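You operate a simulated robot arm through the tools that you are given. There is no shell and no other tool. Be economical: measure what you need, move in short steps, check, and stop when the job is done.

Carry out the task below with a simulated two-armed robot. There is one attempt and no reset: what you move stays moved.

TASK
Press the remote's stop key first, then hold the remote, switch pump and reel off, park it on the trolley.
Where things are to end (x, y in the base frame): remote within 60 mm of [500, 850].

The check looks at the end state, three seconds after you hand in, the way a careful person would. Anything else that was tipped, shoved, dropped, spilled or broken makes it a failure.

THE ROBOT
Two 7-joint arms with two-finger grippers on one trunk, on a base that drives. Base frame: it is fixed to the floor where the robot stands at the start and does not move with it; the origin is under the middle of the robot, x ahead of it, y to its left, z up; the surface under the hand at the start is at about z = 750. Lengths are in mm, angles in degrees, forces in N, time in s.
The left shoulder is at the start at [78, 151, 988], the right one opposite. With the tool pointing down near the work surface each hand reaches from about 320 to 800 mm from the robot's upright axis, wherever it stands, measured 20 degrees to its own side. Places, roughly: pump switch [400, -200, 900]; reel switch [400, -200, 900]; stop key [500, -200, 900]; top of the blue trolley [600, 700, 600]; trolley brake lever [400, 1000, 700]. Payload 2.54 kg a hand.
The tool frame of a hand sits at the grasp point between the pads (the TCP): z along the fingers, y along the line on which they close. The tips reach 30 mm beyond it. The gripper opens to 116 mm. The gripper's body begins 95 mm behind the TCP.
Orientation is told as [roll, pitch, yaw] about the base's x, y, z axes, in that order, counted from this pose: with the fingers straight down and closing along the base's y, the tool's x points along the base's -x, its y along +y and its z along -z.

THE INTERFACE
- The arms move only by the tool drive_tool. It takes "left_motion", "right_motion" or both (then of equal length, played together; a hand with none holds still); each is a list of rows, each a list of 7 numbers: the finger opening in mm, from 0 to 116, then the shift along the base's x, y, z in mm, then the turn, a rotation vector about the base's x, y, z in degrees. In form: [[grip, tx, ty, tz, wx, wy, wz], ...]. A call has 1 to 12 rows; each row shifts and turns the commanded pose from where the row before left it. Each row takes 0.2 s and may step no farther than 50 mm and 8.6 degrees from the row before; otherwise, or with a gripper value out of range, the whole call is refused. Where a pose cannot be reached the arm comes as near as it can. A force on the tool above 40 N (or 10 N above the force at the start of the call, whichever is more), or a blocked arm, ends the call early, and 0.2 s more pass. The fingers move at their own pace (about 72 mm/s each) and stop on an object; they squeeze with about 35 N. The grip force told is the motor's: it shows also when the fingers shut on nothing. Time passes only in rows, and 0.2 s behind the last, so rows that do not move let the fingers close. The reply holds the time, the measured pose of the TCP, the force on the tool along the base axes, the opening and the grip force, in the units named above and with some noise, with the torque about the TCP (base axes, N m) and any sound that the robot's microphone picked up.
- Cameras (640 x 400 px; columns grow to the right, rows downward): "scene" is now at [157, 14.4, 1156.8]; the picture's right is [0.13, -0.99, 0.00], its down [-0.15, -0.02, -0.99] and it looks along [0.98, 0.13, -0.16] (base axes); focal length 214 px, centre (320, 200). "left" rides on the left gripper at [69, 15, -122] in its tool frame; the picture's right is [-0.21, 0.98, 0.00], its down [-0.83, -0.18, -0.53] and it looks along [-0.52, -0.11, 0.85] (tool axes); focal length 251 px, centre (320, 200). "right" rides on the right gripper at [69, -15, -122] in its tool frame; the picture's right is [0.21, 0.98, 0.00], its down [-0.83, 0.18, -0.53] and it looks along [-0.52, 0.11, 0.85] (tool axes); focal length 251 px, centre (320, 200). There is no depth. A picture from a camera that has moved, and an enlarged one, comes with that camera's place and axes in the base frame and with its lens. The place of the scene camera against the robot may be out by one fixed shift of up to 12 mm in any direction.
- capture(camera): a new picture of that camera. The clock stands still meanwhile.
- slide_trunk(by): slides the trunk up (or, below 0, down) by that many mm; the arms and the scene camera ride with it, the base frame stays. It gives what a move gives, with no picture.
- roll_base(legs): drives the robot by 1 to 6 legs, each [ahead, left, turn to the left] in mm, mm and degrees, along the robot's own axes; the way and the turn of a leg run together, so that a leg with both is an arc; at most 1500 mm and 180 degrees a leg. The arms and the cameras ride along, it lands a little off, and it stops where it bumps. It gives what a move gives.
- pan_tilt(pan, tilt): turns the head with the scene camera to pan (to the left, within 80 degrees either way) and tilt (down, from -29 to 69), counted from straight ahead of the robot. It gives what a move gives.
- zoom(camera, box): a new picture of the part [left, top, right, bottom] of that camera's present view, enlarged. The clock stands still meanwhile.
- finish_job(): hands the job in; it is judged then, once.

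Go step by step. Nothing tells you exact positions but the pictures and the camera data: compare them with the known pose of the tool, close in by small moves and look again before you grip or let go. The budget is 120 turns and 108 pictures, counting those below and the enlarged ones. Unless the task says otherwise, let go and move clear before handing in, and close with one line.

The tools are called after "Request:" as a command line: name --argument value ..., lists and objects as JSON in quotes. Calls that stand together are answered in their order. drive_tool: Moves the arms, as the interface text tells. Its arguments: {"type":"object","properties":{"left_motion":{"type":"array","items":{"type":"array","items":{"type":"number"}}},"right_motion":{"type":"array","items":{"type":"array","items":{"type":"number"}}}},"required":[]} The other tools are called the same way: slide_trunk (by) slides the trunk up or down; roll_base (legs) drives the base; pan_tilt (pan, tilt) turns the head that bears the scene camera; capture (camera) takes a picture; zoom (camera, box) takes an enlarged picture of a part of a camera's view; finish_job () hands the job in.

At the start:

```text
time: 0.0
left_eef_pos: [392.0, 107.3, 1237.2]
left_ee_rot: [0.0, 0.1, -0.1]
left_contact_force: [-0.7, -0.3, -0.4]
left_ft_torque: [0.0, -0.01, 0.01]
left_finger_gap: 115.9
left_finger_force: 0.1
right_eef_pos: [349.2, -208.3, 1165.4]
right_ee_rot: [0.0, 0.0, -0.1]
right_contact_force: [0.9, 0.0, -0.5]
right_ft_torque: [0.0, 0.02, 0.03]
right_finger_gap: 115.9
right_finger_force: 0.0
trunk travel left (down, up): [-225.0, 64.0]
robot x, y, heading: [0.9, -6.1, -0.3]
head pan, tilt: [7.3, 9.0]
```

scene: 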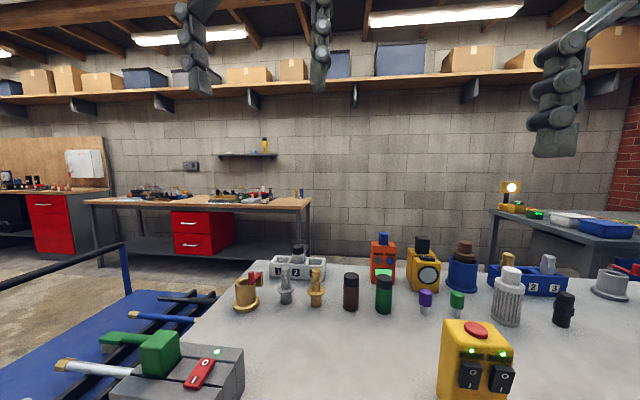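
right: 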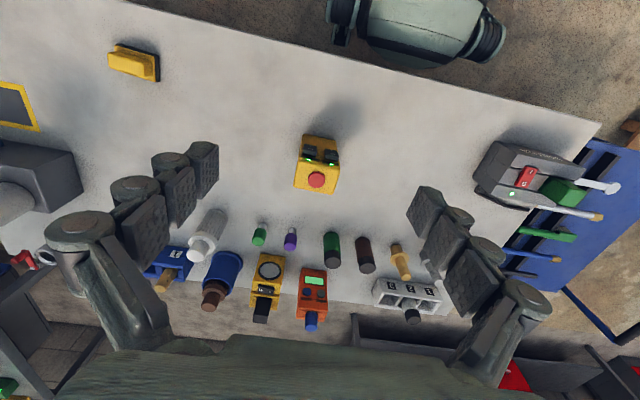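
left: 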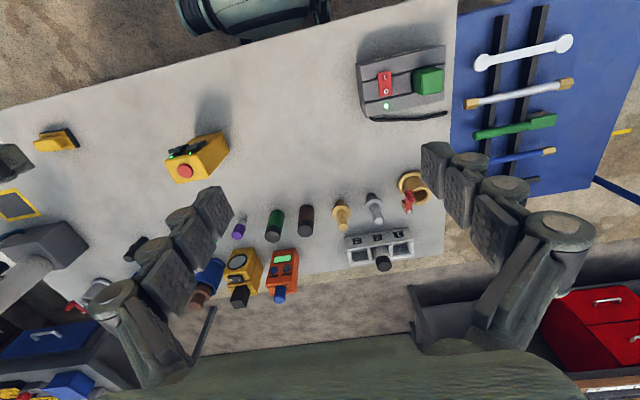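

I see a yellow remote with a red stop key on top and two rocker switches facing the robot, and the blue trolley on the left. I'll look closer first.

Request:
zoom --camera "scene" --box '[400, 290, 560, 400]'

Request:
zoom --camera "right" --box '[260, 110, 380, 210]'

Request:
pan_tilt --pan -20 --tilt 35

Request:
capture --camera "scene"

```text
3.64 times, centred on (480, 345) of scene
camera zoom: at [157.0, 14.4, 1156.8], right [0.13, -0.99, 0.0], down [-0.15, -0.02, -0.99], along [0.98, 0.13, -0.16], focal length 780 px, centre (-262, -327)
```

zoom: 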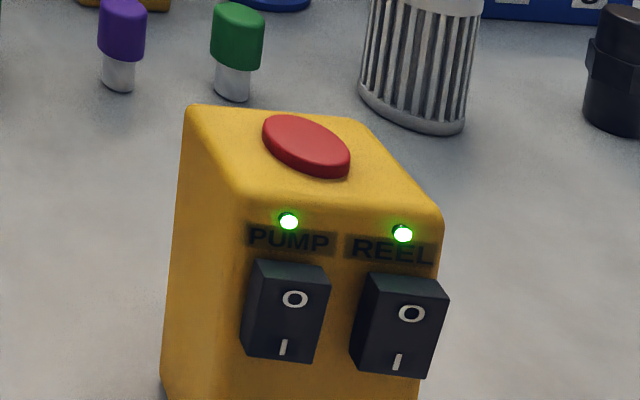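

```text
4.00 times, centred on (320, 160) of right
camera zoom: at [281.8, -223.9, 1288.4], right [-0.21, 0.98, 0.0], down [0.83, 0.18, 0.53], along [0.52, 0.11, -0.85], focal length 1006 px, centre (320, 360)
```

zoom: 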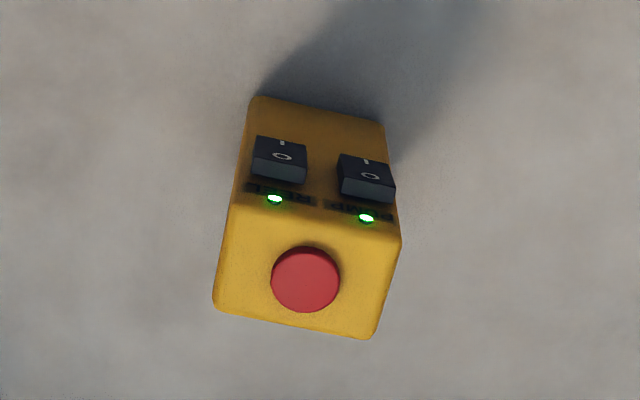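

```text
time: 0.9
left_eef_pos: [392.6, 109.8, 1238.2]
left_ee_rot: [0.0, -0.1, 0.1]
left_contact_force: [0.3, 0.0, 0.2]
left_ft_torque: [-0.01, -0.01, -0.04]
left_finger_gap: 115.9
left_finger_force: 0.1
right_eef_pos: [351.0, -207.4, 1166.1]
right_ee_rot: [0.0, 0.0, -0.1]
right_contact_force: [0.5, -0.5, 0.3]
right_ft_torque: [0.02, -0.01, 0.0]
right_finger_gap: 116.1
right_finger_force: 0.1
trunk travel left (down, up): [-225.0, 64.0]
robot x, y, heading: [0.3, 1.1, -0.4]
head pan, tilt: [-20.0, 35.0]
```

```text
102 pictures are left
camera scene: at [147.8, -27.5, 1115.0], right [-0.34, -0.94, 0.0], down [-0.54, 0.2, -0.82], along [0.77, -0.28, -0.57], focal length 214 px, centre (320, 200)
```

scene: 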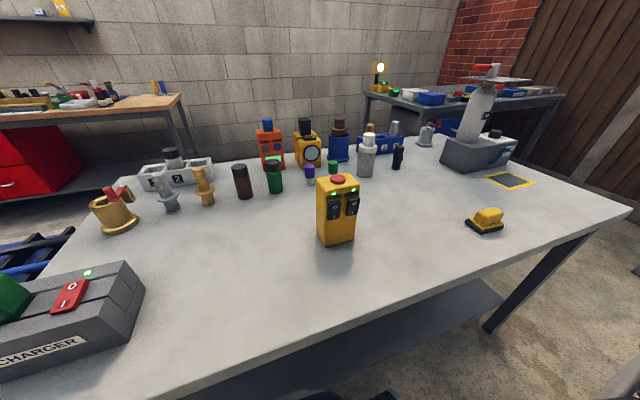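

The remote stands near [480, -190] with its top at about z = 900; both LEDs are on. Next I look at the trolley and the floor around the robot.

Request:
pan_tilt --pan 55 --tilt 35

Request:
capture --camera "scene"

Request:
pan_tilt --pan -65 --tilt 45

Request:
capture --camera "scene"

```text
time: 2.4
left_eef_pos: [393.4, 109.3, 1236.8]
left_ee_rot: [0.0, -0.1, -0.1]
left_contact_force: [-0.3, 0.1, 0.1]
left_ft_torque: [0.03, -0.04, 0.0]
left_finger_gap: 116.1
left_finger_force: 0.0
right_eef_pos: [350.6, -208.3, 1165.9]
right_ee_rot: [0.0, 0.0, 0.0]
right_contact_force: [0.1, -0.8, 0.2]
right_ft_torque: [-0.01, 0.02, -0.01]
right_finger_gap: 116.1
right_finger_force: 0.0
trunk travel left (down, up): [-225.0, 64.0]
robot x, y, heading: [1.5, 1.4, -0.1]
head pan, tilt: [55.0, 35.0]
```

```text
101 pictures are left
camera scene: at [115.6, 74.6, 1115.0], right [0.82, -0.57, 0.0], down [-0.33, -0.47, -0.82], along [0.47, 0.67, -0.57], focal length 214 px, centre (320, 200)
```

scene: 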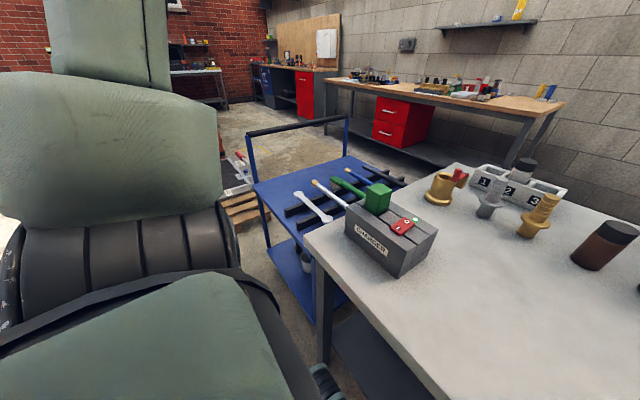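

```text
time: 4.4
left_eef_pos: [392.4, 109.2, 1237.0]
left_ee_rot: [0.0, 0.0, 0.0]
left_contact_force: [0.2, -0.8, 0.8]
left_ft_torque: [-0.04, 0.01, -0.01]
left_finger_gap: 116.1
left_finger_force: 0.2
right_eef_pos: [349.0, -208.2, 1165.6]
right_ee_rot: [0.1, 0.0, 0.0]
right_contact_force: [0.1, -0.2, -0.2]
right_ft_torque: [0.01, -0.01, -0.01]
right_finger_gap: 115.7
right_finger_force: 0.1
trunk travel left (down, up): [-225.0, 64.0]
robot x, y, heading: [-2.9, 0.1, -0.3]
head pan, tilt: [-65.0, 45.0]
```

```text
100 pictures are left
camera scene: at [99.4, -71.2, 1100.1], right [-0.91, -0.42, 0.0], down [-0.3, 0.64, -0.71], along [0.3, -0.64, -0.71], focal length 214 px, centre (320, 200)
```

scene: 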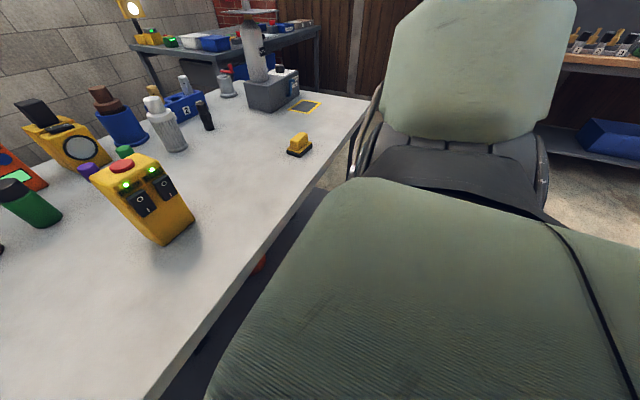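

The trolley deck is clear around [500, 850], with the wrench ending near y = 770. Now I bring the closed right fingers above the stop key.

Request:
drive_tool --right_motion '[[0, 43, 6, -40, 0, 0, 0], [0, 43, 6, -25, 0, 0, 0], [0, 35, 7, -35, 0, 0, 0], [0, 0, 0, -40, 0, 0, 0], [0, 0, 0, -30, 0, 0, 0], [0, 0, 0, 0, 0, 0, 0]]'

Request:
capture --camera "right"

Request:
pan_tilt --pan -25 --tilt 35

Request:
capture --camera "scene"

Request:
capture --camera "left"

```text
refused: row 1 steps farther than a row can; nothing moved
```

```text
99 pictures are left
camera right: at [281.8, -223.9, 1288.4], right [-0.21, 0.98, 0.0], down [0.83, 0.18, 0.53], along [0.52, 0.11, -0.85], focal length 251 px, centre (320, 200)
```

right: 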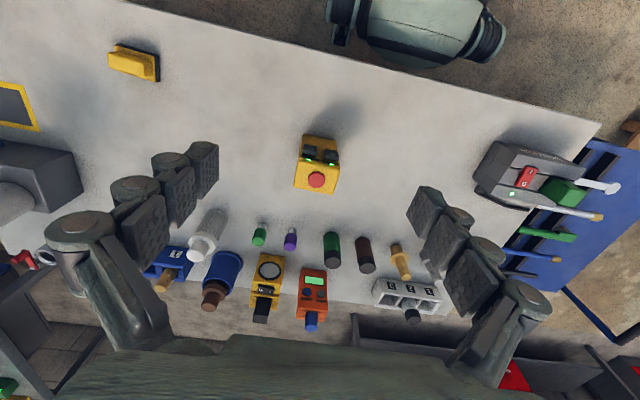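

```text
time: 5.5
left_eef_pos: [391.7, 109.7, 1236.8]
left_ee_rot: [0.0, 0.1, -0.1]
left_contact_force: [-0.3, -0.1, 0.6]
left_ft_torque: [0.0, 0.0, 0.01]
left_finger_gap: 116.1
left_finger_force: 0.0
right_eef_pos: [349.2, -209.1, 1165.8]
right_ee_rot: [0.0, 0.0, 0.1]
right_contact_force: [0.3, 0.7, 0.4]
right_ft_torque: [0.0, -0.02, -0.02]
right_finger_gap: 116.3
right_finger_force: 0.1
trunk travel left (down, up): [-225.0, 64.0]
robot x, y, heading: [0.6, 2.5, -0.1]
head pan, tilt: [-25.0, 35.0]
```

```text
98 pictures are left
camera scene: at [144.8, -34.8, 1114.9], right [-0.42, -0.91, 0.0], down [-0.52, 0.24, -0.82], along [0.74, -0.35, -0.57], focal length 214 px, centre (320, 200)
```

scene: 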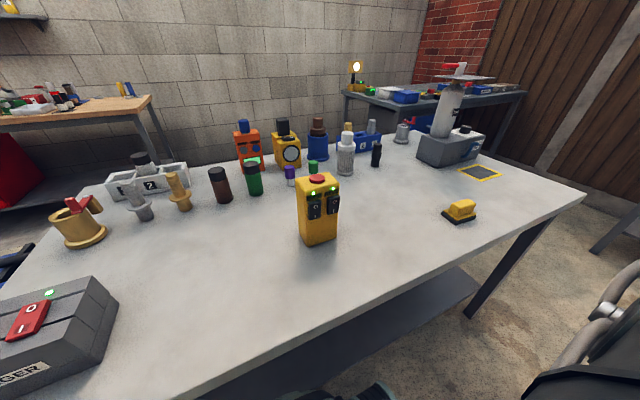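

```text
97 pictures are left
camera left: at [322.7, 125.1, 1359.3], right [0.21, 0.98, 0.0], down [0.83, -0.18, 0.53], along [0.52, -0.11, -0.85], focal length 251 px, centre (320, 200)
```

left: 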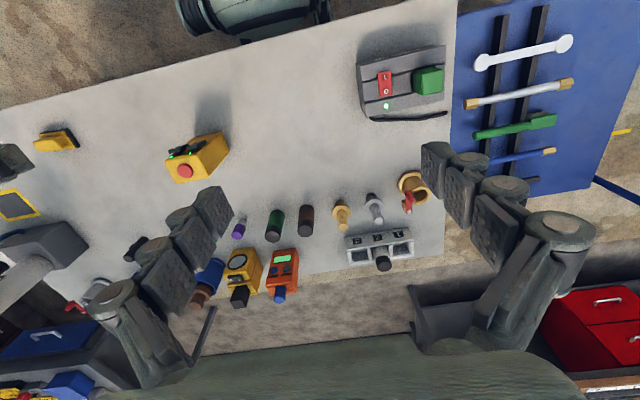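

The step was too long; the two hand cameras put the key at about [481, -188, 894]. I approach with shorter rows.

Request:
drive_tool --right_motion '[[0, 33, 6, -30, 0, 0, 0], [0, 33, 5, -30, 0, 0, 0], [0, 33, 5, -30, 0, 0, 0], [0, 32, 4, -30, 0, 0, 0], [0, 0, 0, -45, 0, 0, 0], [0, 0, 0, 0, 0, 0, 0]]'

Request:
capture --camera "right"

Request:
zoom --camera "scene" --box '[240, 100, 400, 260]'

Request:
zoom --camera "left" --box '[120, 90, 280, 250]'

```text
time: 6.9
left_eef_pos: [392.1, 109.3, 1237.3]
left_ee_rot: [0.0, -0.1, -0.1]
left_contact_force: [0.2, 0.2, 0.4]
left_ft_torque: [0.02, 0.02, -0.02]
left_finger_gap: 116.3
left_finger_force: 0.0
right_eef_pos: [481.1, -189.8, 999.6]
right_ee_rot: [0.0, 0.0, 0.1]
right_contact_force: [-0.8, -0.4, 0.3]
right_ft_torque: [0.0, 0.0, 0.01]
right_finger_gap: 0.0
right_finger_force: 29.2
trunk travel left (down, up): [-225.0, 64.0]
robot x, y, heading: [3.1, 0.1, -0.1]
head pan, tilt: [-25.0, 35.0]
```

```text
96 pictures are left
camera right: at [412.6, -203.9, 1122.7], right [-0.21, 0.98, 0.0], down [0.83, 0.18, 0.53], along [0.52, 0.11, -0.85], focal length 251 px, centre (320, 200)
```

right: 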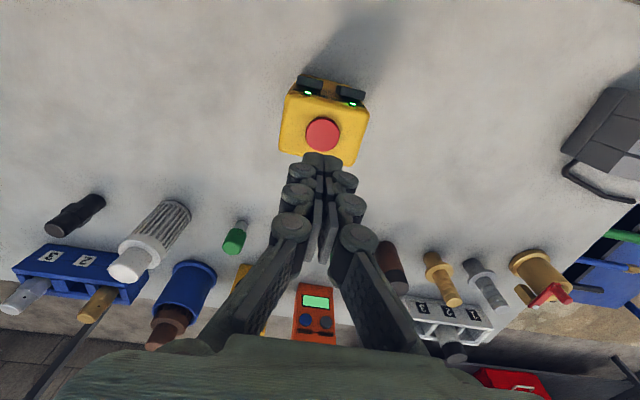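

```text
2.50 times, centred on (320, 180) of scene
camera zoom: at [144.8, -34.6, 1115.0], right [-0.42, -0.91, 0.0], down [-0.52, 0.24, -0.82], along [0.74, -0.35, -0.57], focal length 536 px, centre (320, 250)
```

zoom: 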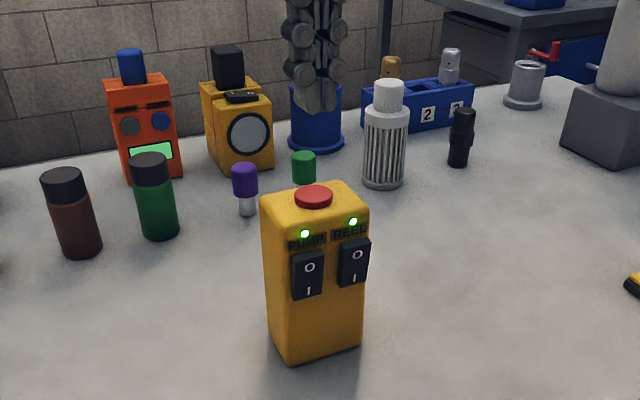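

```text
2.50 times, centred on (200, 170) of left
camera zoom: at [322.6, 125.2, 1359.4], right [0.21, 0.98, 0.0], down [0.83, -0.18, 0.53], along [0.52, -0.11, -0.85], focal length 629 px, centre (620, 275)
```

zoom: 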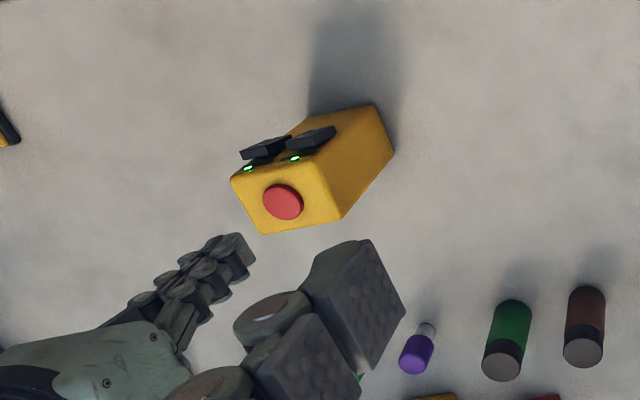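

The key is right below the closed fingers. I descend, then press in small steps until it gives.

Request:
drive_tool --right_motion '[[0, -1, 2, -30, 0, 0, 0], [0, 0, 0, -25, 0, 0, 0], [0, 0, 0, -5, 0, 0, 0], [0, 0, 0, -3, 0, 0, 0], [0, 0, 0, -3, 0, 0, 0], [0, 0, 0, -2, 0, 0, 0], [0, 0, 0, 0, 0, 0, 0]]'

Request:
zoom --camera "scene" --box '[270, 140, 370, 240]'

```text
time: 8.5
left_eef_pos: [392.0, 108.9, 1238.7]
left_ee_rot: [0.0, 0.0, 0.0]
left_contact_force: [0.5, 0.1, 0.5]
left_ft_torque: [0.0, -0.01, 0.0]
left_finger_gap: 116.2
left_finger_force: 0.0
right_eef_pos: [480.1, -186.2, 933.4]
right_ee_rot: [0.0, -0.1, 0.0]
right_contact_force: [-0.1, -0.2, -0.1]
right_ft_torque: [0.01, 0.01, -0.03]
right_finger_gap: 6.1
right_finger_force: 28.7
trunk travel left (down, up): [-225.0, 64.0]
robot x, y, heading: [0.9, -1.1, 0.2]
head pan, tilt: [-25.0, 35.0]
```

```text
4.00 times, centred on (320, 190) of scene
camera zoom: at [144.8, -34.7, 1115.0], right [-0.42, -0.91, 0.0], down [-0.52, 0.24, -0.82], along [0.74, -0.35, -0.57], focal length 858 px, centre (320, 240)
```

zoom: 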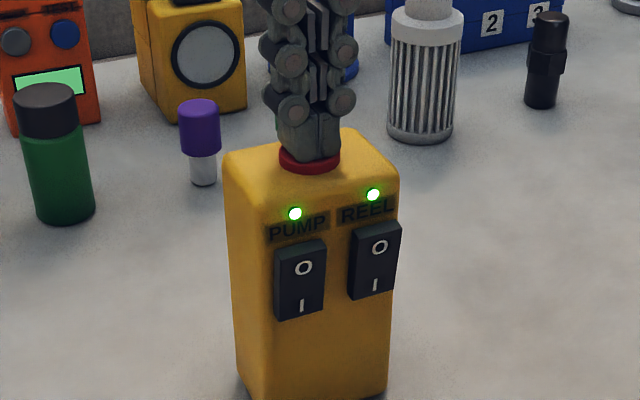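

Close above or at the key's top with no force yet; I go on down in small steps.

Request:
drive_tool --right_motion '[[0, 0, 0, -2, 0, 0, 0], [0, 0, 0, -2, 0, 0, 0], [0, 0, 0, -2, 0, 0, 0], [0, 0, 0, 0, 0, 0, 0]]'

Request:
zoom --camera "scene" --box '[270, 140, 370, 240]'

```text
time: 9.5
left_eef_pos: [391.9, 109.0, 1237.2]
left_ee_rot: [0.1, -0.2, 0.0]
left_contact_force: [-0.7, 0.1, 0.2]
left_ft_torque: [0.02, 0.0, -0.01]
left_finger_gap: 116.1
left_finger_force: 0.1
right_eef_pos: [479.0, -186.5, 927.8]
right_ee_rot: [0.0, -0.1, 0.0]
right_contact_force: [-0.2, 1.3, 11.2]
right_ft_torque: [0.01, 0.05, 0.05]
right_finger_gap: 5.8
right_finger_force: 27.9
trunk travel left (down, up): [-225.0, 64.0]
robot x, y, heading: [0.6, 4.8, -0.2]
head pan, tilt: [-25.0, 35.0]
heard: click
```

```text
4.00 times, centred on (320, 190) of scene
camera zoom: at [144.1, -34.4, 1115.2], right [-0.42, -0.91, 0.0], down [-0.52, 0.24, -0.82], along [0.74, -0.35, -0.57], focal length 858 px, centre (320, 240)
```

zoom: 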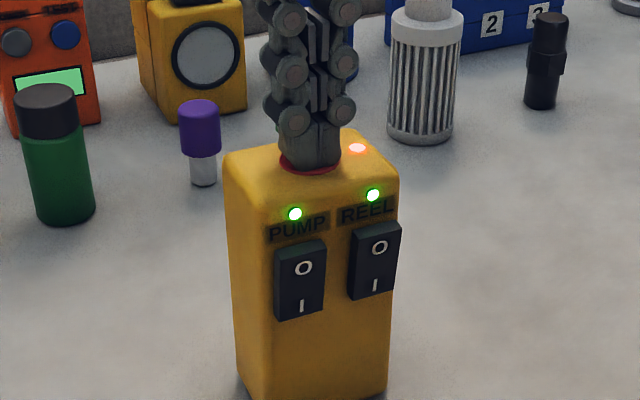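

A click, and a red lamp lit: the stop key is latched. Now I raise the right hand, pull back and test whether it can point forward at the switches from here.

Request:
drive_tool --right_motion '[[0, 0, 0, 40, 0, 0, 0], [0, -30, 0, 35, 0, 0, 0], [0, -45, 0, 0, 0, -8, 0], [0, -30, 0, 0, 0, -8, 0], [0, 0, 0, 0, 0, -8, 0], [0, 0, 0, 0, 0, -8, 0], [0, 0, 0, 0, 0, -8, 0], [0, 0, 0, 0, 0, -8, 0], [0, 0, 0, 0, 0, 0, 0]]'

Request:
capture --camera "scene"

```text
time: 11.5
left_eef_pos: [392.9, 109.0, 1238.7]
left_ee_rot: [0.0, 0.0, 0.0]
left_contact_force: [0.4, 0.1, 0.7]
left_ft_torque: [0.03, 0.04, 0.01]
left_finger_gap: 116.0
left_finger_force: 0.0
right_eef_pos: [398.5, -179.8, 1034.0]
right_ee_rot: [0.0, -47.9, 0.1]
right_contact_force: [-0.9, 1.1, 0.3]
right_ft_torque: [0.04, -0.01, -0.01]
right_finger_gap: 0.1
right_finger_force: 28.8
right hand out of reach, approached as far as the arm can: row 7, 8
trunk travel left (down, up): [-225.0, 64.0]
robot x, y, heading: [0.5, -1.1, -0.0]
head pan, tilt: [-25.0, 35.0]
```

```text
91 pictures are left
camera scene: at [144.8, -34.8, 1114.9], right [-0.42, -0.91, 0.0], down [-0.52, 0.24, -0.82], along [0.74, -0.35, -0.57], focal length 214 px, centre (320, 200)
```

scene: 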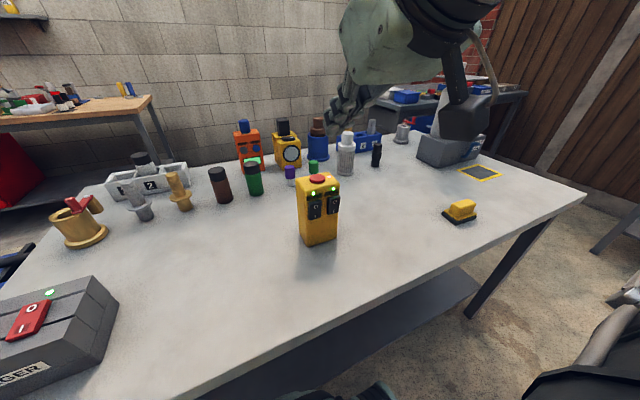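

The tilt is limited because the remote is too near. I check the floor at both sides before rolling back a little.

Request:
pan_tilt --pan -80 --tilt 25

Request:
capture --camera "scene"

Request:
pan_tilt --pan 80 --tilt 25

Request:
capture --camera "scene"

```text
time: 12.7
left_eef_pos: [393.2, 107.3, 1237.9]
left_ee_rot: [0.0, 0.0, 0.0]
left_contact_force: [-1.0, -0.2, -0.3]
left_ft_torque: [-0.03, 0.01, 0.0]
left_finger_gap: 115.9
left_finger_force: 0.1
right_eef_pos: [400.1, -182.1, 1033.0]
right_ee_rot: [0.1, -47.8, 0.1]
right_contact_force: [-0.9, 0.0, -0.1]
right_ft_torque: [0.01, -0.01, -0.01]
right_finger_gap: 0.0
right_finger_force: 28.1
trunk travel left (down, up): [-225.0, 64.0]
robot x, y, heading: [-0.1, 2.9, 0.1]
head pan, tilt: [-80.0, 25.0]
```

```text
90 pictures are left
camera scene: at [81.1, -88.2, 1130.7], right [-0.98, -0.17, 0.0], down [-0.07, 0.42, -0.91], along [0.16, -0.89, -0.42], focal length 214 px, centre (320, 200)
```

scene: 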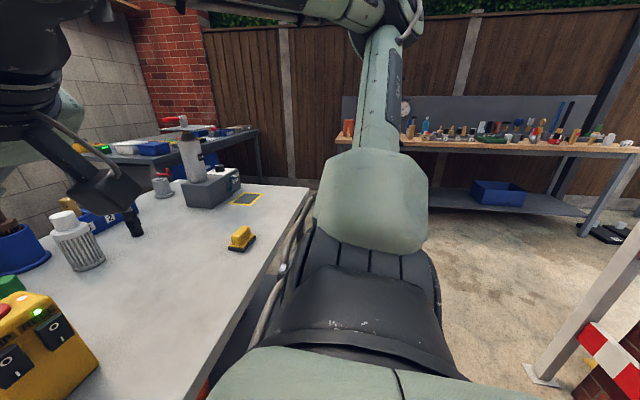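

```text
time: 15.2
left_eef_pos: [394.0, 108.3, 1236.7]
left_ee_rot: [0.0, 0.0, 0.0]
left_contact_force: [-0.3, 0.0, 0.1]
left_ft_torque: [0.03, 0.04, -0.01]
left_finger_gap: 116.1
left_finger_force: 0.1
right_eef_pos: [398.1, -180.8, 1032.9]
right_ee_rot: [0.0, -47.8, 0.0]
right_contact_force: [-0.3, 0.8, 0.5]
right_ft_torque: [-0.03, 0.01, -0.01]
right_finger_gap: 0.0
right_finger_force: 28.3
trunk travel left (down, up): [-225.0, 64.0]
robot x, y, heading: [2.1, 1.4, 0.1]
head pan, tilt: [80.0, 25.0]
```

```text
89 pictures are left
camera scene: at [81.0, 93.2, 1130.7], right [0.98, -0.17, 0.0], down [-0.07, -0.42, -0.91], along [0.16, 0.89, -0.42], focal length 214 px, centre (320, 200)
```

scene: 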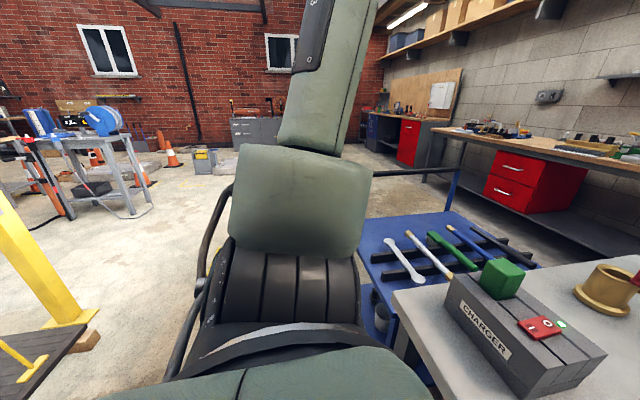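

The floor around is clear (posts stand about 0.8 m behind). I roll back 150 mm and 100 mm to the right.

Request:
roll_base --legs '[[-150, -100, 0]]'

Request:
pan_tilt --pan -10 --tilt 30

Request:
capture --camera "scene"

Request:
capture --camera "left"

```text
time: 16.8
left_eef_pos: [242.8, 5.4, 1237.0]
left_ee_rot: [0.0, 0.0, -0.1]
left_contact_force: [-1.4, -0.7, 0.5]
left_ft_torque: [0.01, -0.05, 0.01]
left_finger_gap: 115.9
left_finger_force: 0.1
right_eef_pos: [247.0, -283.2, 1033.4]
right_ee_rot: [0.0, -47.9, -0.1]
right_contact_force: [0.5, -0.3, 0.1]
right_ft_torque: [0.02, 0.0, 0.02]
right_finger_gap: 0.0
right_finger_force: 28.4
trunk travel left (down, up): [-225.0, 64.0]
robot x, y, heading: [-149.8, -98.8, -0.0]
head pan, tilt: [80.0, 25.0]
```

```text
time: 18.4
left_eef_pos: [243.7, 7.5, 1238.2]
left_ee_rot: [0.0, 0.0, 0.0]
left_contact_force: [-0.4, -0.8, 0.6]
left_ft_torque: [-0.01, 0.04, -0.01]
left_finger_gap: 116.0
left_finger_force: 0.1
right_eef_pos: [248.5, -283.3, 1033.5]
right_ee_rot: [0.0, -47.9, -0.1]
right_contact_force: [0.2, 0.5, 0.4]
right_ft_torque: [0.01, 0.0, 0.0]
right_finger_gap: 0.3
right_finger_force: 28.6
trunk travel left (down, up): [-225.0, 64.0]
robot x, y, heading: [-149.5, -99.5, -0.1]
head pan, tilt: [-10.0, 30.0]
```

```text
88 pictures are left
camera scene: at [3.9, -114.8, 1122.8], right [-0.17, -0.98, 0.0], down [-0.49, 0.09, -0.87], along [0.85, -0.15, -0.5], focal length 214 px, centre (320, 200)
```

scene: 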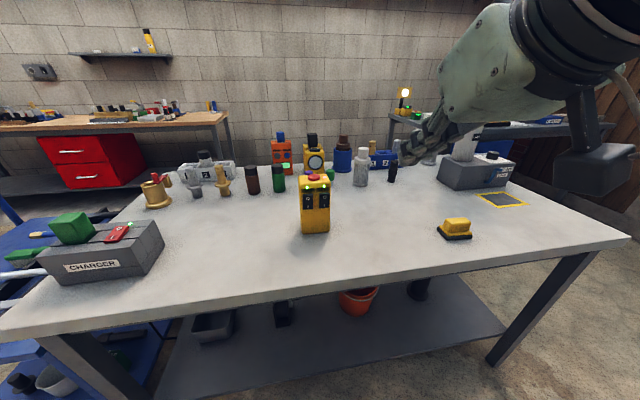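

```text
87 pictures are left
camera left: at [172.8, 23.2, 1359.3], right [0.22, 0.98, 0.0], down [0.83, -0.18, 0.53], along [0.52, -0.12, -0.85], focal length 251 px, centre (320, 200)
```

left: 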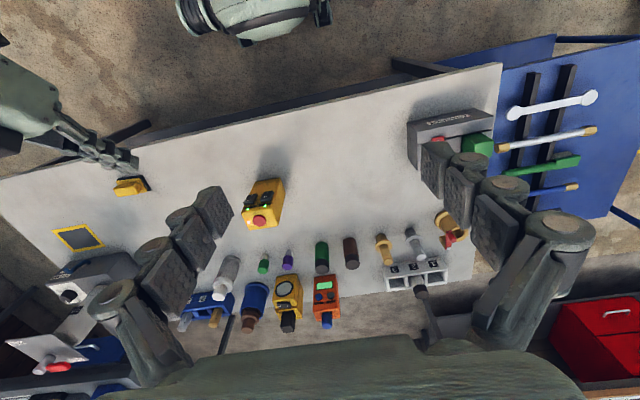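

Remote still at about [479, -188]. I move the open left hand above it.

Request:
drive_tool --left_motion '[[116, 26.1, -21.7, -25.3, 0, 0, 0], [116, 26.1, -21.7, -25.3, 0, 0, 0], [116, 26.1, -21.7, -25.3, 0, 0, 0], [116, 26.1, -21.7, -25.3, 0, 0, 0], [116, 26.1, -21.7, -25.3, 0, 0, 0], [116, 26.1, -21.7, -25.3, 0, 0, 0], [116, 26.1, -21.7, -25.3, 0, 0, 0], [116, 26.1, -21.7, -25.3, 0, 0, 0], [116, 26.1, -21.7, -25.3, 0, 0, 0], [116, 0, 0, 0, 0, 0, 0]]'

Request:
capture --camera "left"

Request:
zoom --camera "scene" --box '[220, 60, 420, 260]'

```text
time: 20.6
left_eef_pos: [478.5, -187.2, 1009.7]
left_ee_rot: [0.0, -0.1, -0.1]
left_contact_force: [0.0, -0.7, -0.2]
left_ft_torque: [0.02, 0.01, 0.03]
left_finger_gap: 115.9
left_finger_force: 0.1
right_eef_pos: [247.6, -284.0, 1034.0]
right_ee_rot: [0.1, -47.8, -0.1]
right_contact_force: [0.1, -0.9, -0.4]
right_ft_torque: [-0.01, -0.01, -0.01]
right_finger_gap: 0.1
right_finger_force: 28.8
trunk travel left (down, up): [-225.0, 64.0]
robot x, y, heading: [-152.6, -104.1, -0.1]
head pan, tilt: [-10.0, 30.0]
```

```text
86 pictures are left
camera left: at [408.4, -172.0, 1131.7], right [0.22, 0.98, 0.0], down [0.83, -0.18, 0.53], along [0.52, -0.12, -0.85], focal length 251 px, centre (320, 200)
```

left: 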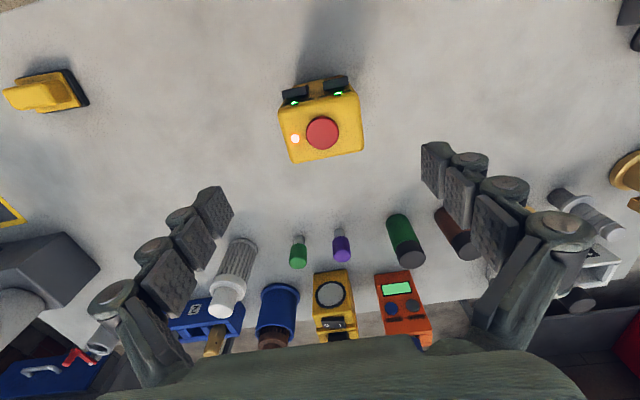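

```text
2.00 times, centred on (320, 160) of scene
camera zoom: at [3.8, -114.6, 1122.8], right [-0.18, -0.98, 0.0], down [-0.49, 0.09, -0.87], along [0.85, -0.15, -0.5], focal length 429 px, centre (320, 280)
```

zoom: 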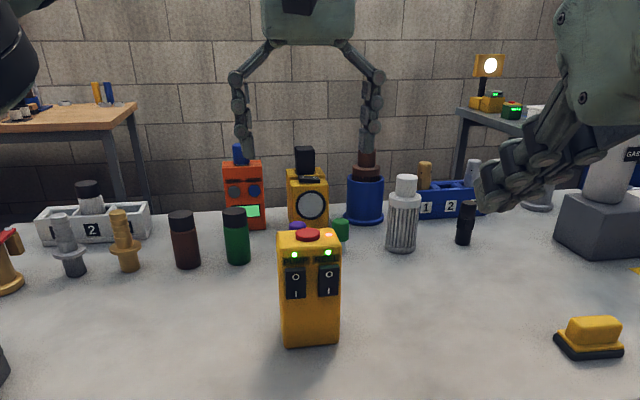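

Well centred above the remote. I descend to grip height z ≈ 865, fingers beside its flanks, then check.

Request:
drive_tool --left_motion '[[116, 0.5, -0.5, -45, 0, 0, 0], [116, 0, 0, -45, 0, 0, 0], [116, 0, 0, -45, 0, 0, 0], [116, 0, 0, -10, 0, 0, 0], [116, 0, 0, 0, 0, 0, 0]]'

Request:
capture --camera "left"

Request:
zoom --camera "scene" --box '[220, 60, 420, 260]'

```text
time: 21.9
left_eef_pos: [478.5, -189.6, 864.9]
left_ee_rot: [0.0, 0.0, -0.1]
left_contact_force: [-0.5, -0.1, 0.2]
left_ft_torque: [-0.04, -0.03, -0.01]
left_finger_gap: 116.1
left_finger_force: 0.1
right_eef_pos: [247.4, -284.1, 1034.0]
right_ee_rot: [0.1, -47.8, -0.1]
right_contact_force: [-1.0, 0.2, 0.1]
right_ft_torque: [0.03, 0.04, 0.02]
right_finger_gap: 0.0
right_finger_force: 28.6
trunk travel left (down, up): [-225.0, 64.0]
robot x, y, heading: [-150.0, -103.8, -0.3]
head pan, tilt: [-10.0, 30.0]
```

```text
84 pictures are left
camera left: at [408.7, -173.0, 986.6], right [0.22, 0.98, 0.0], down [0.83, -0.18, 0.53], along [0.52, -0.12, -0.85], focal length 251 px, centre (320, 200)
```

left: 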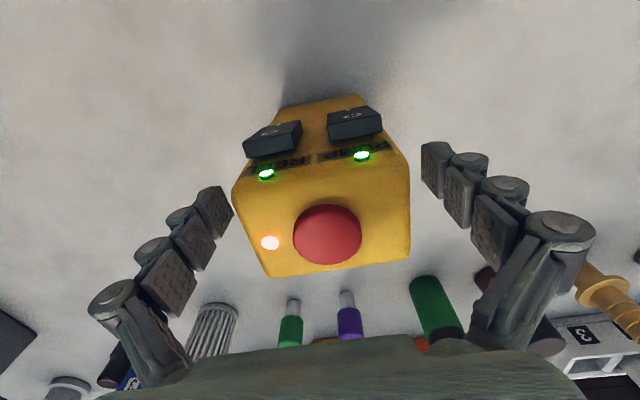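

```text
2.00 times, centred on (320, 160) of scene
camera zoom: at [3.9, -114.8, 1122.7], right [-0.18, -0.98, 0.0], down [-0.49, 0.09, -0.87], along [0.85, -0.15, -0.5], focal length 429 px, centre (320, 280)
```

zoom: 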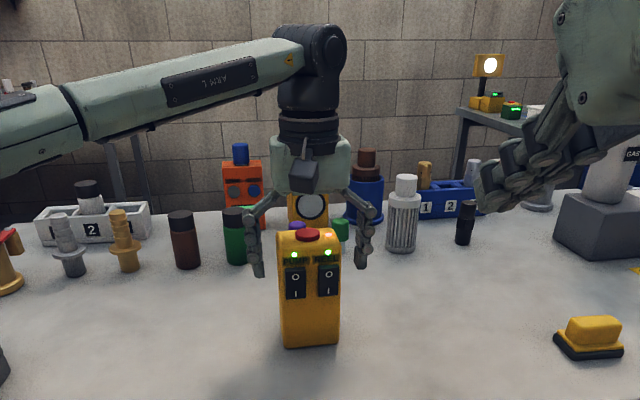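

Fingers straddle the remote symmetrically. I close.

Request:
drive_tool --left_motion '[[90, 0, 0, 0, 0, 0, 0], [80, 0, 0, 0, 0, 0, 0], [60, 0, 0, 0, 0, 0, 0], [55, 0, 0, 0, 0, 0, 0], [50, 0, 0, 0, 0, 0, 0], [50, 0, 0, 0, 0, 0, 0]]'

Request:
capture --camera "left"

```text
time: 23.2
left_eef_pos: [479.2, -189.3, 864.8]
left_ee_rot: [0.0, 0.0, -0.1]
left_contact_force: [0.9, -0.2, 2.6]
left_ft_torque: [0.25, 0.02, -0.05]
left_finger_gap: 75.3
left_finger_force: 34.8
right_eef_pos: [248.6, -282.6, 1034.6]
right_ee_rot: [0.0, -47.8, -0.1]
right_contact_force: [-0.2, 0.1, -0.4]
right_ft_torque: [0.01, 0.04, 0.03]
right_finger_gap: 0.1
right_finger_force: 28.3
trunk travel left (down, up): [-225.0, 64.0]
robot x, y, heading: [-152.1, -103.6, -0.1]
head pan, tilt: [-10.0, 30.0]
```

```text
82 pictures are left
camera left: at [408.8, -172.9, 987.1], right [0.22, 0.98, 0.0], down [0.83, -0.18, 0.53], along [0.52, -0.12, -0.85], focal length 251 px, centre (320, 200)
```

left: 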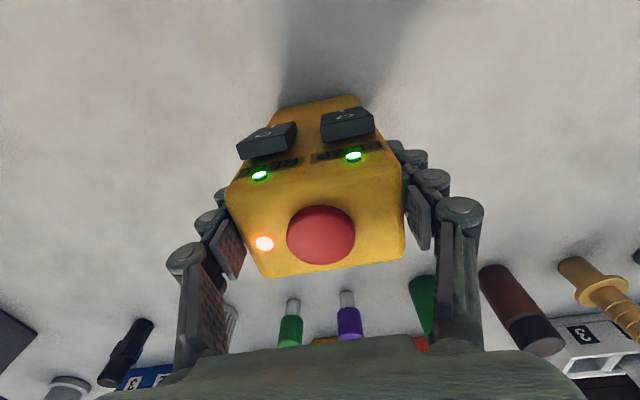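

Gripped at 75 mm. I lift it 20 mm clear of the table.

Request:
drive_tool --left_motion '[[50, 0, 0, 5, 0, 0, 0], [50, 0, 0, 15, 0, 0, 0], [50, 0, 0, 0, 0, 0, 0]]'

Request:
drive_tool --right_motion '[[0, 10, 5, -25, 0, -2, 0], [0, 10, 5, -25, 0, -2, 0], [0, 15, 10, -25, 0, -2, 0], [0, 20, 10, -25, 0, -2, 0], [0, 20, 15, -20, 0, -2, 0], [0, 17, 10, -18, 0, -2, 0], [0, 0, 0, 0, 0, 0, 0]]'

Request:
capture --camera "scene"

Request:
capture --camera "right"

Request:
capture --camera "left"

```text
time: 24.1
left_eef_pos: [478.7, -190.1, 884.1]
left_ee_rot: [-0.1, 0.1, -0.2]
left_contact_force: [-0.3, 0.0, -3.2]
left_ft_torque: [0.01, 0.03, -0.01]
left_finger_gap: 75.5
left_finger_force: 34.7
right_eef_pos: [248.5, -282.6, 1033.9]
right_ee_rot: [-0.1, -47.8, -0.1]
right_contact_force: [-0.7, -0.2, 0.0]
right_ft_torque: [-0.03, 0.02, -0.04]
right_finger_gap: 0.0
right_finger_force: 28.8
trunk travel left (down, up): [-225.0, 64.0]
robot x, y, heading: [-149.4, -99.9, -0.2]
head pan, tilt: [-10.0, 30.0]
```

```text
time: 25.6
left_eef_pos: [478.9, -189.6, 883.6]
left_ee_rot: [-0.1, 0.0, 0.0]
left_contact_force: [0.7, -0.3, -2.2]
left_ft_torque: [0.01, -0.04, 0.0]
left_finger_gap: 75.1
left_finger_force: 35.4
right_eef_pos: [372.3, -219.9, 928.0]
right_ee_rot: [0.1, -59.8, -0.1]
right_contact_force: [1.0, 0.0, -0.5]
right_ft_torque: [0.0, 0.0, -0.01]
right_finger_gap: 0.1
right_finger_force: 29.0
right hand out of reach, approached as far as the arm can: row 1, 2, 3
trunk travel left (down, up): [-225.0, 64.0]
robot x, y, heading: [-151.5, -101.6, -0.2]
head pan, tilt: [-10.0, 30.0]
```

```text
81 pictures are left
camera scene: at [4.0, -114.9, 1122.7], right [-0.18, -0.98, 0.0], down [-0.49, 0.09, -0.87], along [0.85, -0.15, -0.5], focal length 214 px, centre (320, 200)
```

scene: 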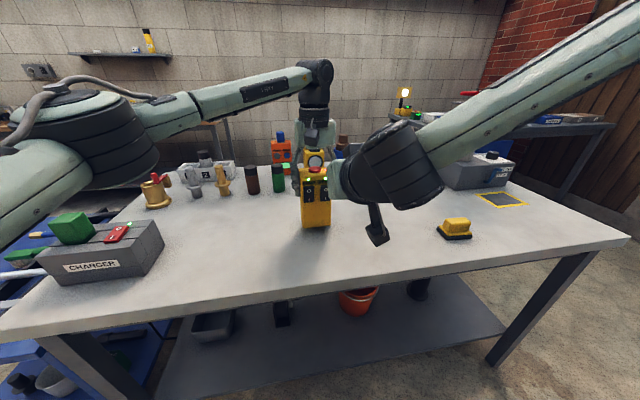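

```text
80 pictures are left
camera right: at [234.0, -234.0, 930.7], right [-0.11, 0.98, -0.18], down [-0.05, 0.18, 0.98], along [0.99, 0.11, 0.03], focal length 251 px, centre (320, 200)
```

right: 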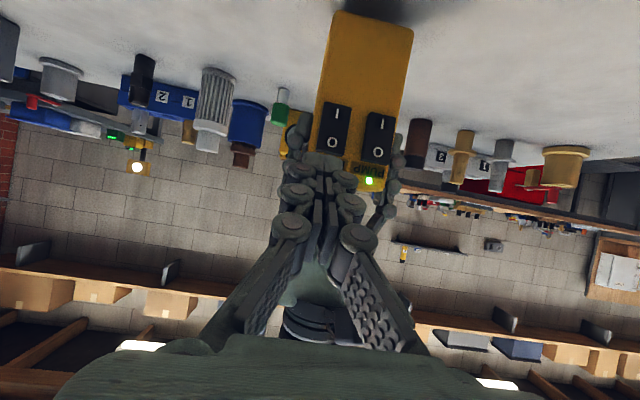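

```text
79 pictures are left
camera left: at [408.9, -173.0, 1006.7], right [0.22, 0.98, 0.0], down [0.83, -0.18, 0.53], along [0.52, -0.12, -0.85], focal length 251 px, centre (320, 200)
```

left: 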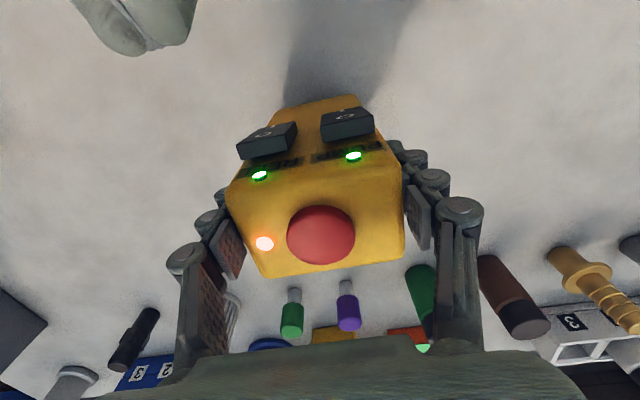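

The O marks lie at about [446, -208, 887] (reel) and [446, -169, 889] (pump). I line up with the reel's O first, short of contact.

Request:
drive_tool --right_motion '[[0, 0, 12, -16, 0, 0, 0], [0, 8, 0, -16, 0, 0, 0], [0, 20, 0, 0, 0, 0, 0], [0, 0, 0, 0, 0, 0, 0]]'

Request:
capture --camera "right"

Request:
zoom --camera "left" --box '[200, 50, 400, 250]'

Request:
zoom --camera "scene" --box '[270, 130, 370, 230]'

```text
time: 26.6
left_eef_pos: [478.3, -188.9, 884.4]
left_ee_rot: [0.0, 0.1, -0.2]
left_contact_force: [-0.6, 0.4, -2.8]
left_ft_torque: [-0.01, -0.02, -0.01]
left_finger_gap: 75.6
left_finger_force: 35.2
right_eef_pos: [402.9, -207.7, 896.0]
right_ee_rot: [0.0, -59.8, -0.1]
right_contact_force: [-0.9, 0.3, -0.4]
right_ft_torque: [0.01, 0.03, -0.02]
right_finger_gap: 0.0
right_finger_force: 28.7
trunk travel left (down, up): [-225.0, 64.0]
robot x, y, heading: [-152.1, -97.6, -0.1]
head pan, tilt: [-10.0, 30.0]
```

```text
78 pictures are left
camera right: at [262.6, -222.2, 898.3], right [-0.11, 0.98, -0.19], down [-0.05, 0.18, 0.98], along [0.99, 0.11, 0.03], focal length 251 px, centre (320, 200)
```

right: 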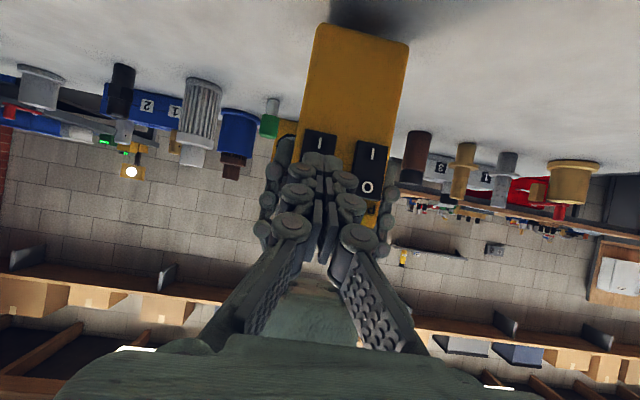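

```text
2.00 times, centred on (300, 150) of left
camera zoom: at [409.0, -173.0, 1006.6], right [0.22, 0.98, 0.0], down [0.83, -0.18, 0.53], along [0.52, -0.12, -0.85], focal length 503 px, centre (360, 300)
```

zoom: 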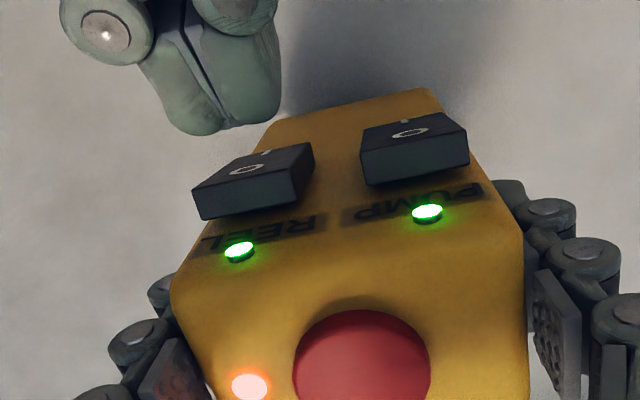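

```text
4.00 times, centred on (320, 180) of scene
camera zoom: at [4.1, -114.9, 1122.7], right [-0.18, -0.98, 0.0], down [-0.49, 0.09, -0.87], along [0.85, -0.15, -0.5], focal length 858 px, centre (320, 280)
```

zoom: 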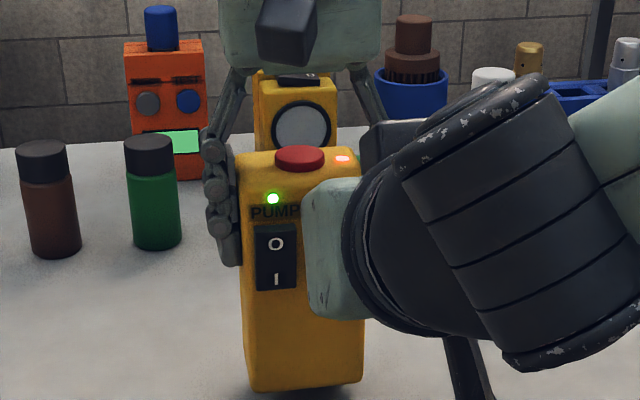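

Aligned on the reel's O. Advancing in 2–3 mm steps until it clicks.

Request:
drive_tool --right_motion '[[0, 4, 0, 0, 0, 0, 0], [0, 3, 0, 0, 0, 0, 0], [0, 2, 0, 0, 0, 0, 0], [0, 2, 0, 0, 0, 0, 0], [0, 2, 0, 0, 0, 0, 0]]'

Request:
zoom --camera "left" --box '[200, 50, 400, 250]'

```text
time: 27.9
left_eef_pos: [479.0, -189.3, 884.3]
left_ee_rot: [0.0, 0.0, -0.1]
left_contact_force: [0.0, 0.0, -3.0]
left_ft_torque: [-0.02, 0.01, -0.05]
left_finger_gap: 75.3
left_finger_force: 35.4
right_eef_pos: [414.9, -206.6, 895.5]
right_ee_rot: [0.0, -59.8, -0.1]
right_contact_force: [0.2, 0.1, -0.6]
right_ft_torque: [0.0, -0.02, -0.02]
right_finger_gap: 0.0
right_finger_force: 28.4
trunk travel left (down, up): [-225.0, 64.0]
robot x, y, heading: [-149.1, -100.2, -0.2]
head pan, tilt: [-10.0, 30.0]
heard: click
```

```text
2.00 times, centred on (300, 150) of left
camera zoom: at [409.0, -173.0, 1006.6], right [0.22, 0.98, 0.0], down [0.83, -0.18, 0.53], along [0.52, -0.12, -0.85], focal length 503 px, centre (360, 300)
```

zoom: 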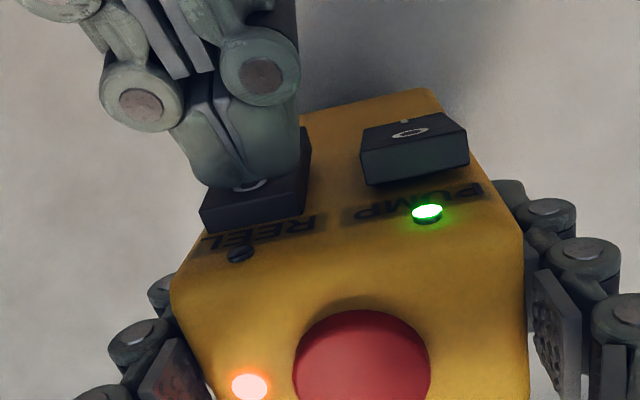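

Click, and the reel LED is off. I back out, shift to the pump's O and press the same way.

Request:
drive_tool --right_motion '[[0, -15, 0, 0, 0, 0, 0], [0, -10, 0, 0, 0, 0, 0], [0, 0, 38, 1, 0, 0, 0], [0, 12, 0, 0, 0, 0, 0], [0, 0, 0, 0, 0, 0, 0]]'

Request:
zoom --camera "left" --box '[200, 50, 400, 250]'

```text
time: 29.1
left_eef_pos: [480.2, -189.4, 884.6]
left_ee_rot: [0.0, 0.0, 0.0]
left_contact_force: [0.3, -0.8, -3.1]
left_ft_torque: [-0.01, 0.01, 0.03]
left_finger_gap: 75.1
left_finger_force: 35.5
right_eef_pos: [401.3, -169.3, 897.9]
right_ee_rot: [0.0, -59.8, -0.2]
right_contact_force: [-0.2, 0.0, 0.1]
right_ft_torque: [-0.03, -0.01, 0.03]
right_finger_gap: 0.0
right_finger_force: 28.6
trunk travel left (down, up): [-225.0, 64.0]
robot x, y, heading: [-153.0, -100.8, -0.0]
head pan, tilt: [-10.0, 30.0]
```

```text
2.00 times, centred on (300, 150) of left
camera zoom: at [409.0, -173.0, 1006.6], right [0.22, 0.98, 0.0], down [0.83, -0.18, 0.53], along [0.52, -0.12, -0.85], focal length 503 px, centre (360, 300)
```

zoom: 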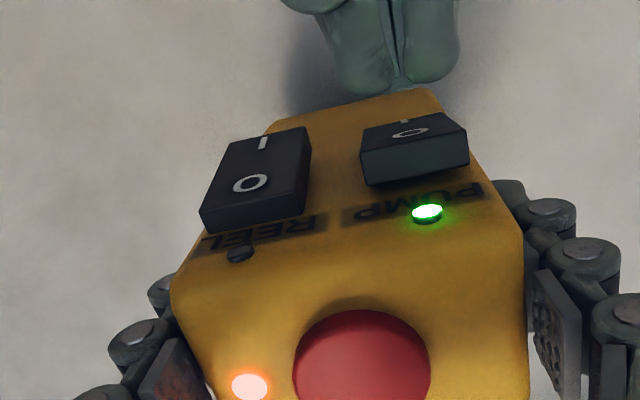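

Request:
drive_tool --right_motion '[[0, 5, 0, -1, 0, 0, 0], [0, 4, 0, 0, 0, 0, 0], [0, 2, 0, 0, 0, 0, 0], [0, 2, 0, 0, 0, 0, 0], [0, 1, 0, 0, 0, 0, 0]]'

Request:
zoom --camera "left" --box '[200, 50, 400, 250]'

```text
time: 30.2
left_eef_pos: [479.5, -188.0, 884.5]
left_ee_rot: [0.1, -0.1, -0.1]
left_contact_force: [-0.8, -0.6, -2.9]
left_ft_torque: [0.02, -0.01, 0.0]
left_finger_gap: 75.2
left_finger_force: 34.9
right_eef_pos: [415.7, -168.4, 896.7]
right_ee_rot: [0.0, -59.8, -0.2]
right_contact_force: [-0.3, 0.3, 0.4]
right_ft_torque: [0.03, 0.03, 0.01]
right_finger_gap: 0.0
right_finger_force: 28.4
trunk travel left (down, up): [-225.0, 64.0]
robot x, y, heading: [-150.1, -99.5, 0.1]
head pan, tilt: [-10.0, 30.0]
heard: click
```

```text
2.00 times, centred on (300, 150) of left
camera zoom: at [409.0, -173.0, 1006.6], right [0.22, 0.98, 0.0], down [0.83, -0.18, 0.53], along [0.52, -0.12, -0.85], focal length 503 px, centre (360, 300)
```

zoom: 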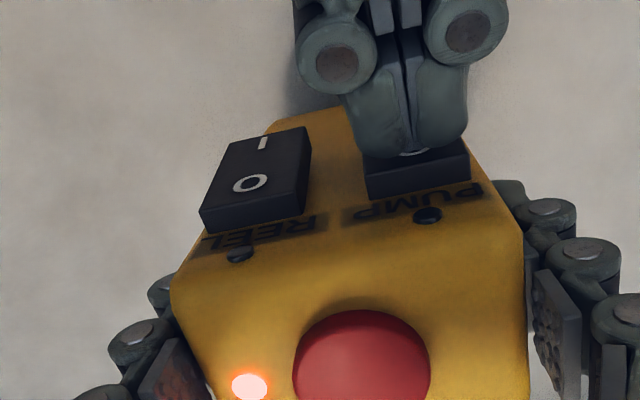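

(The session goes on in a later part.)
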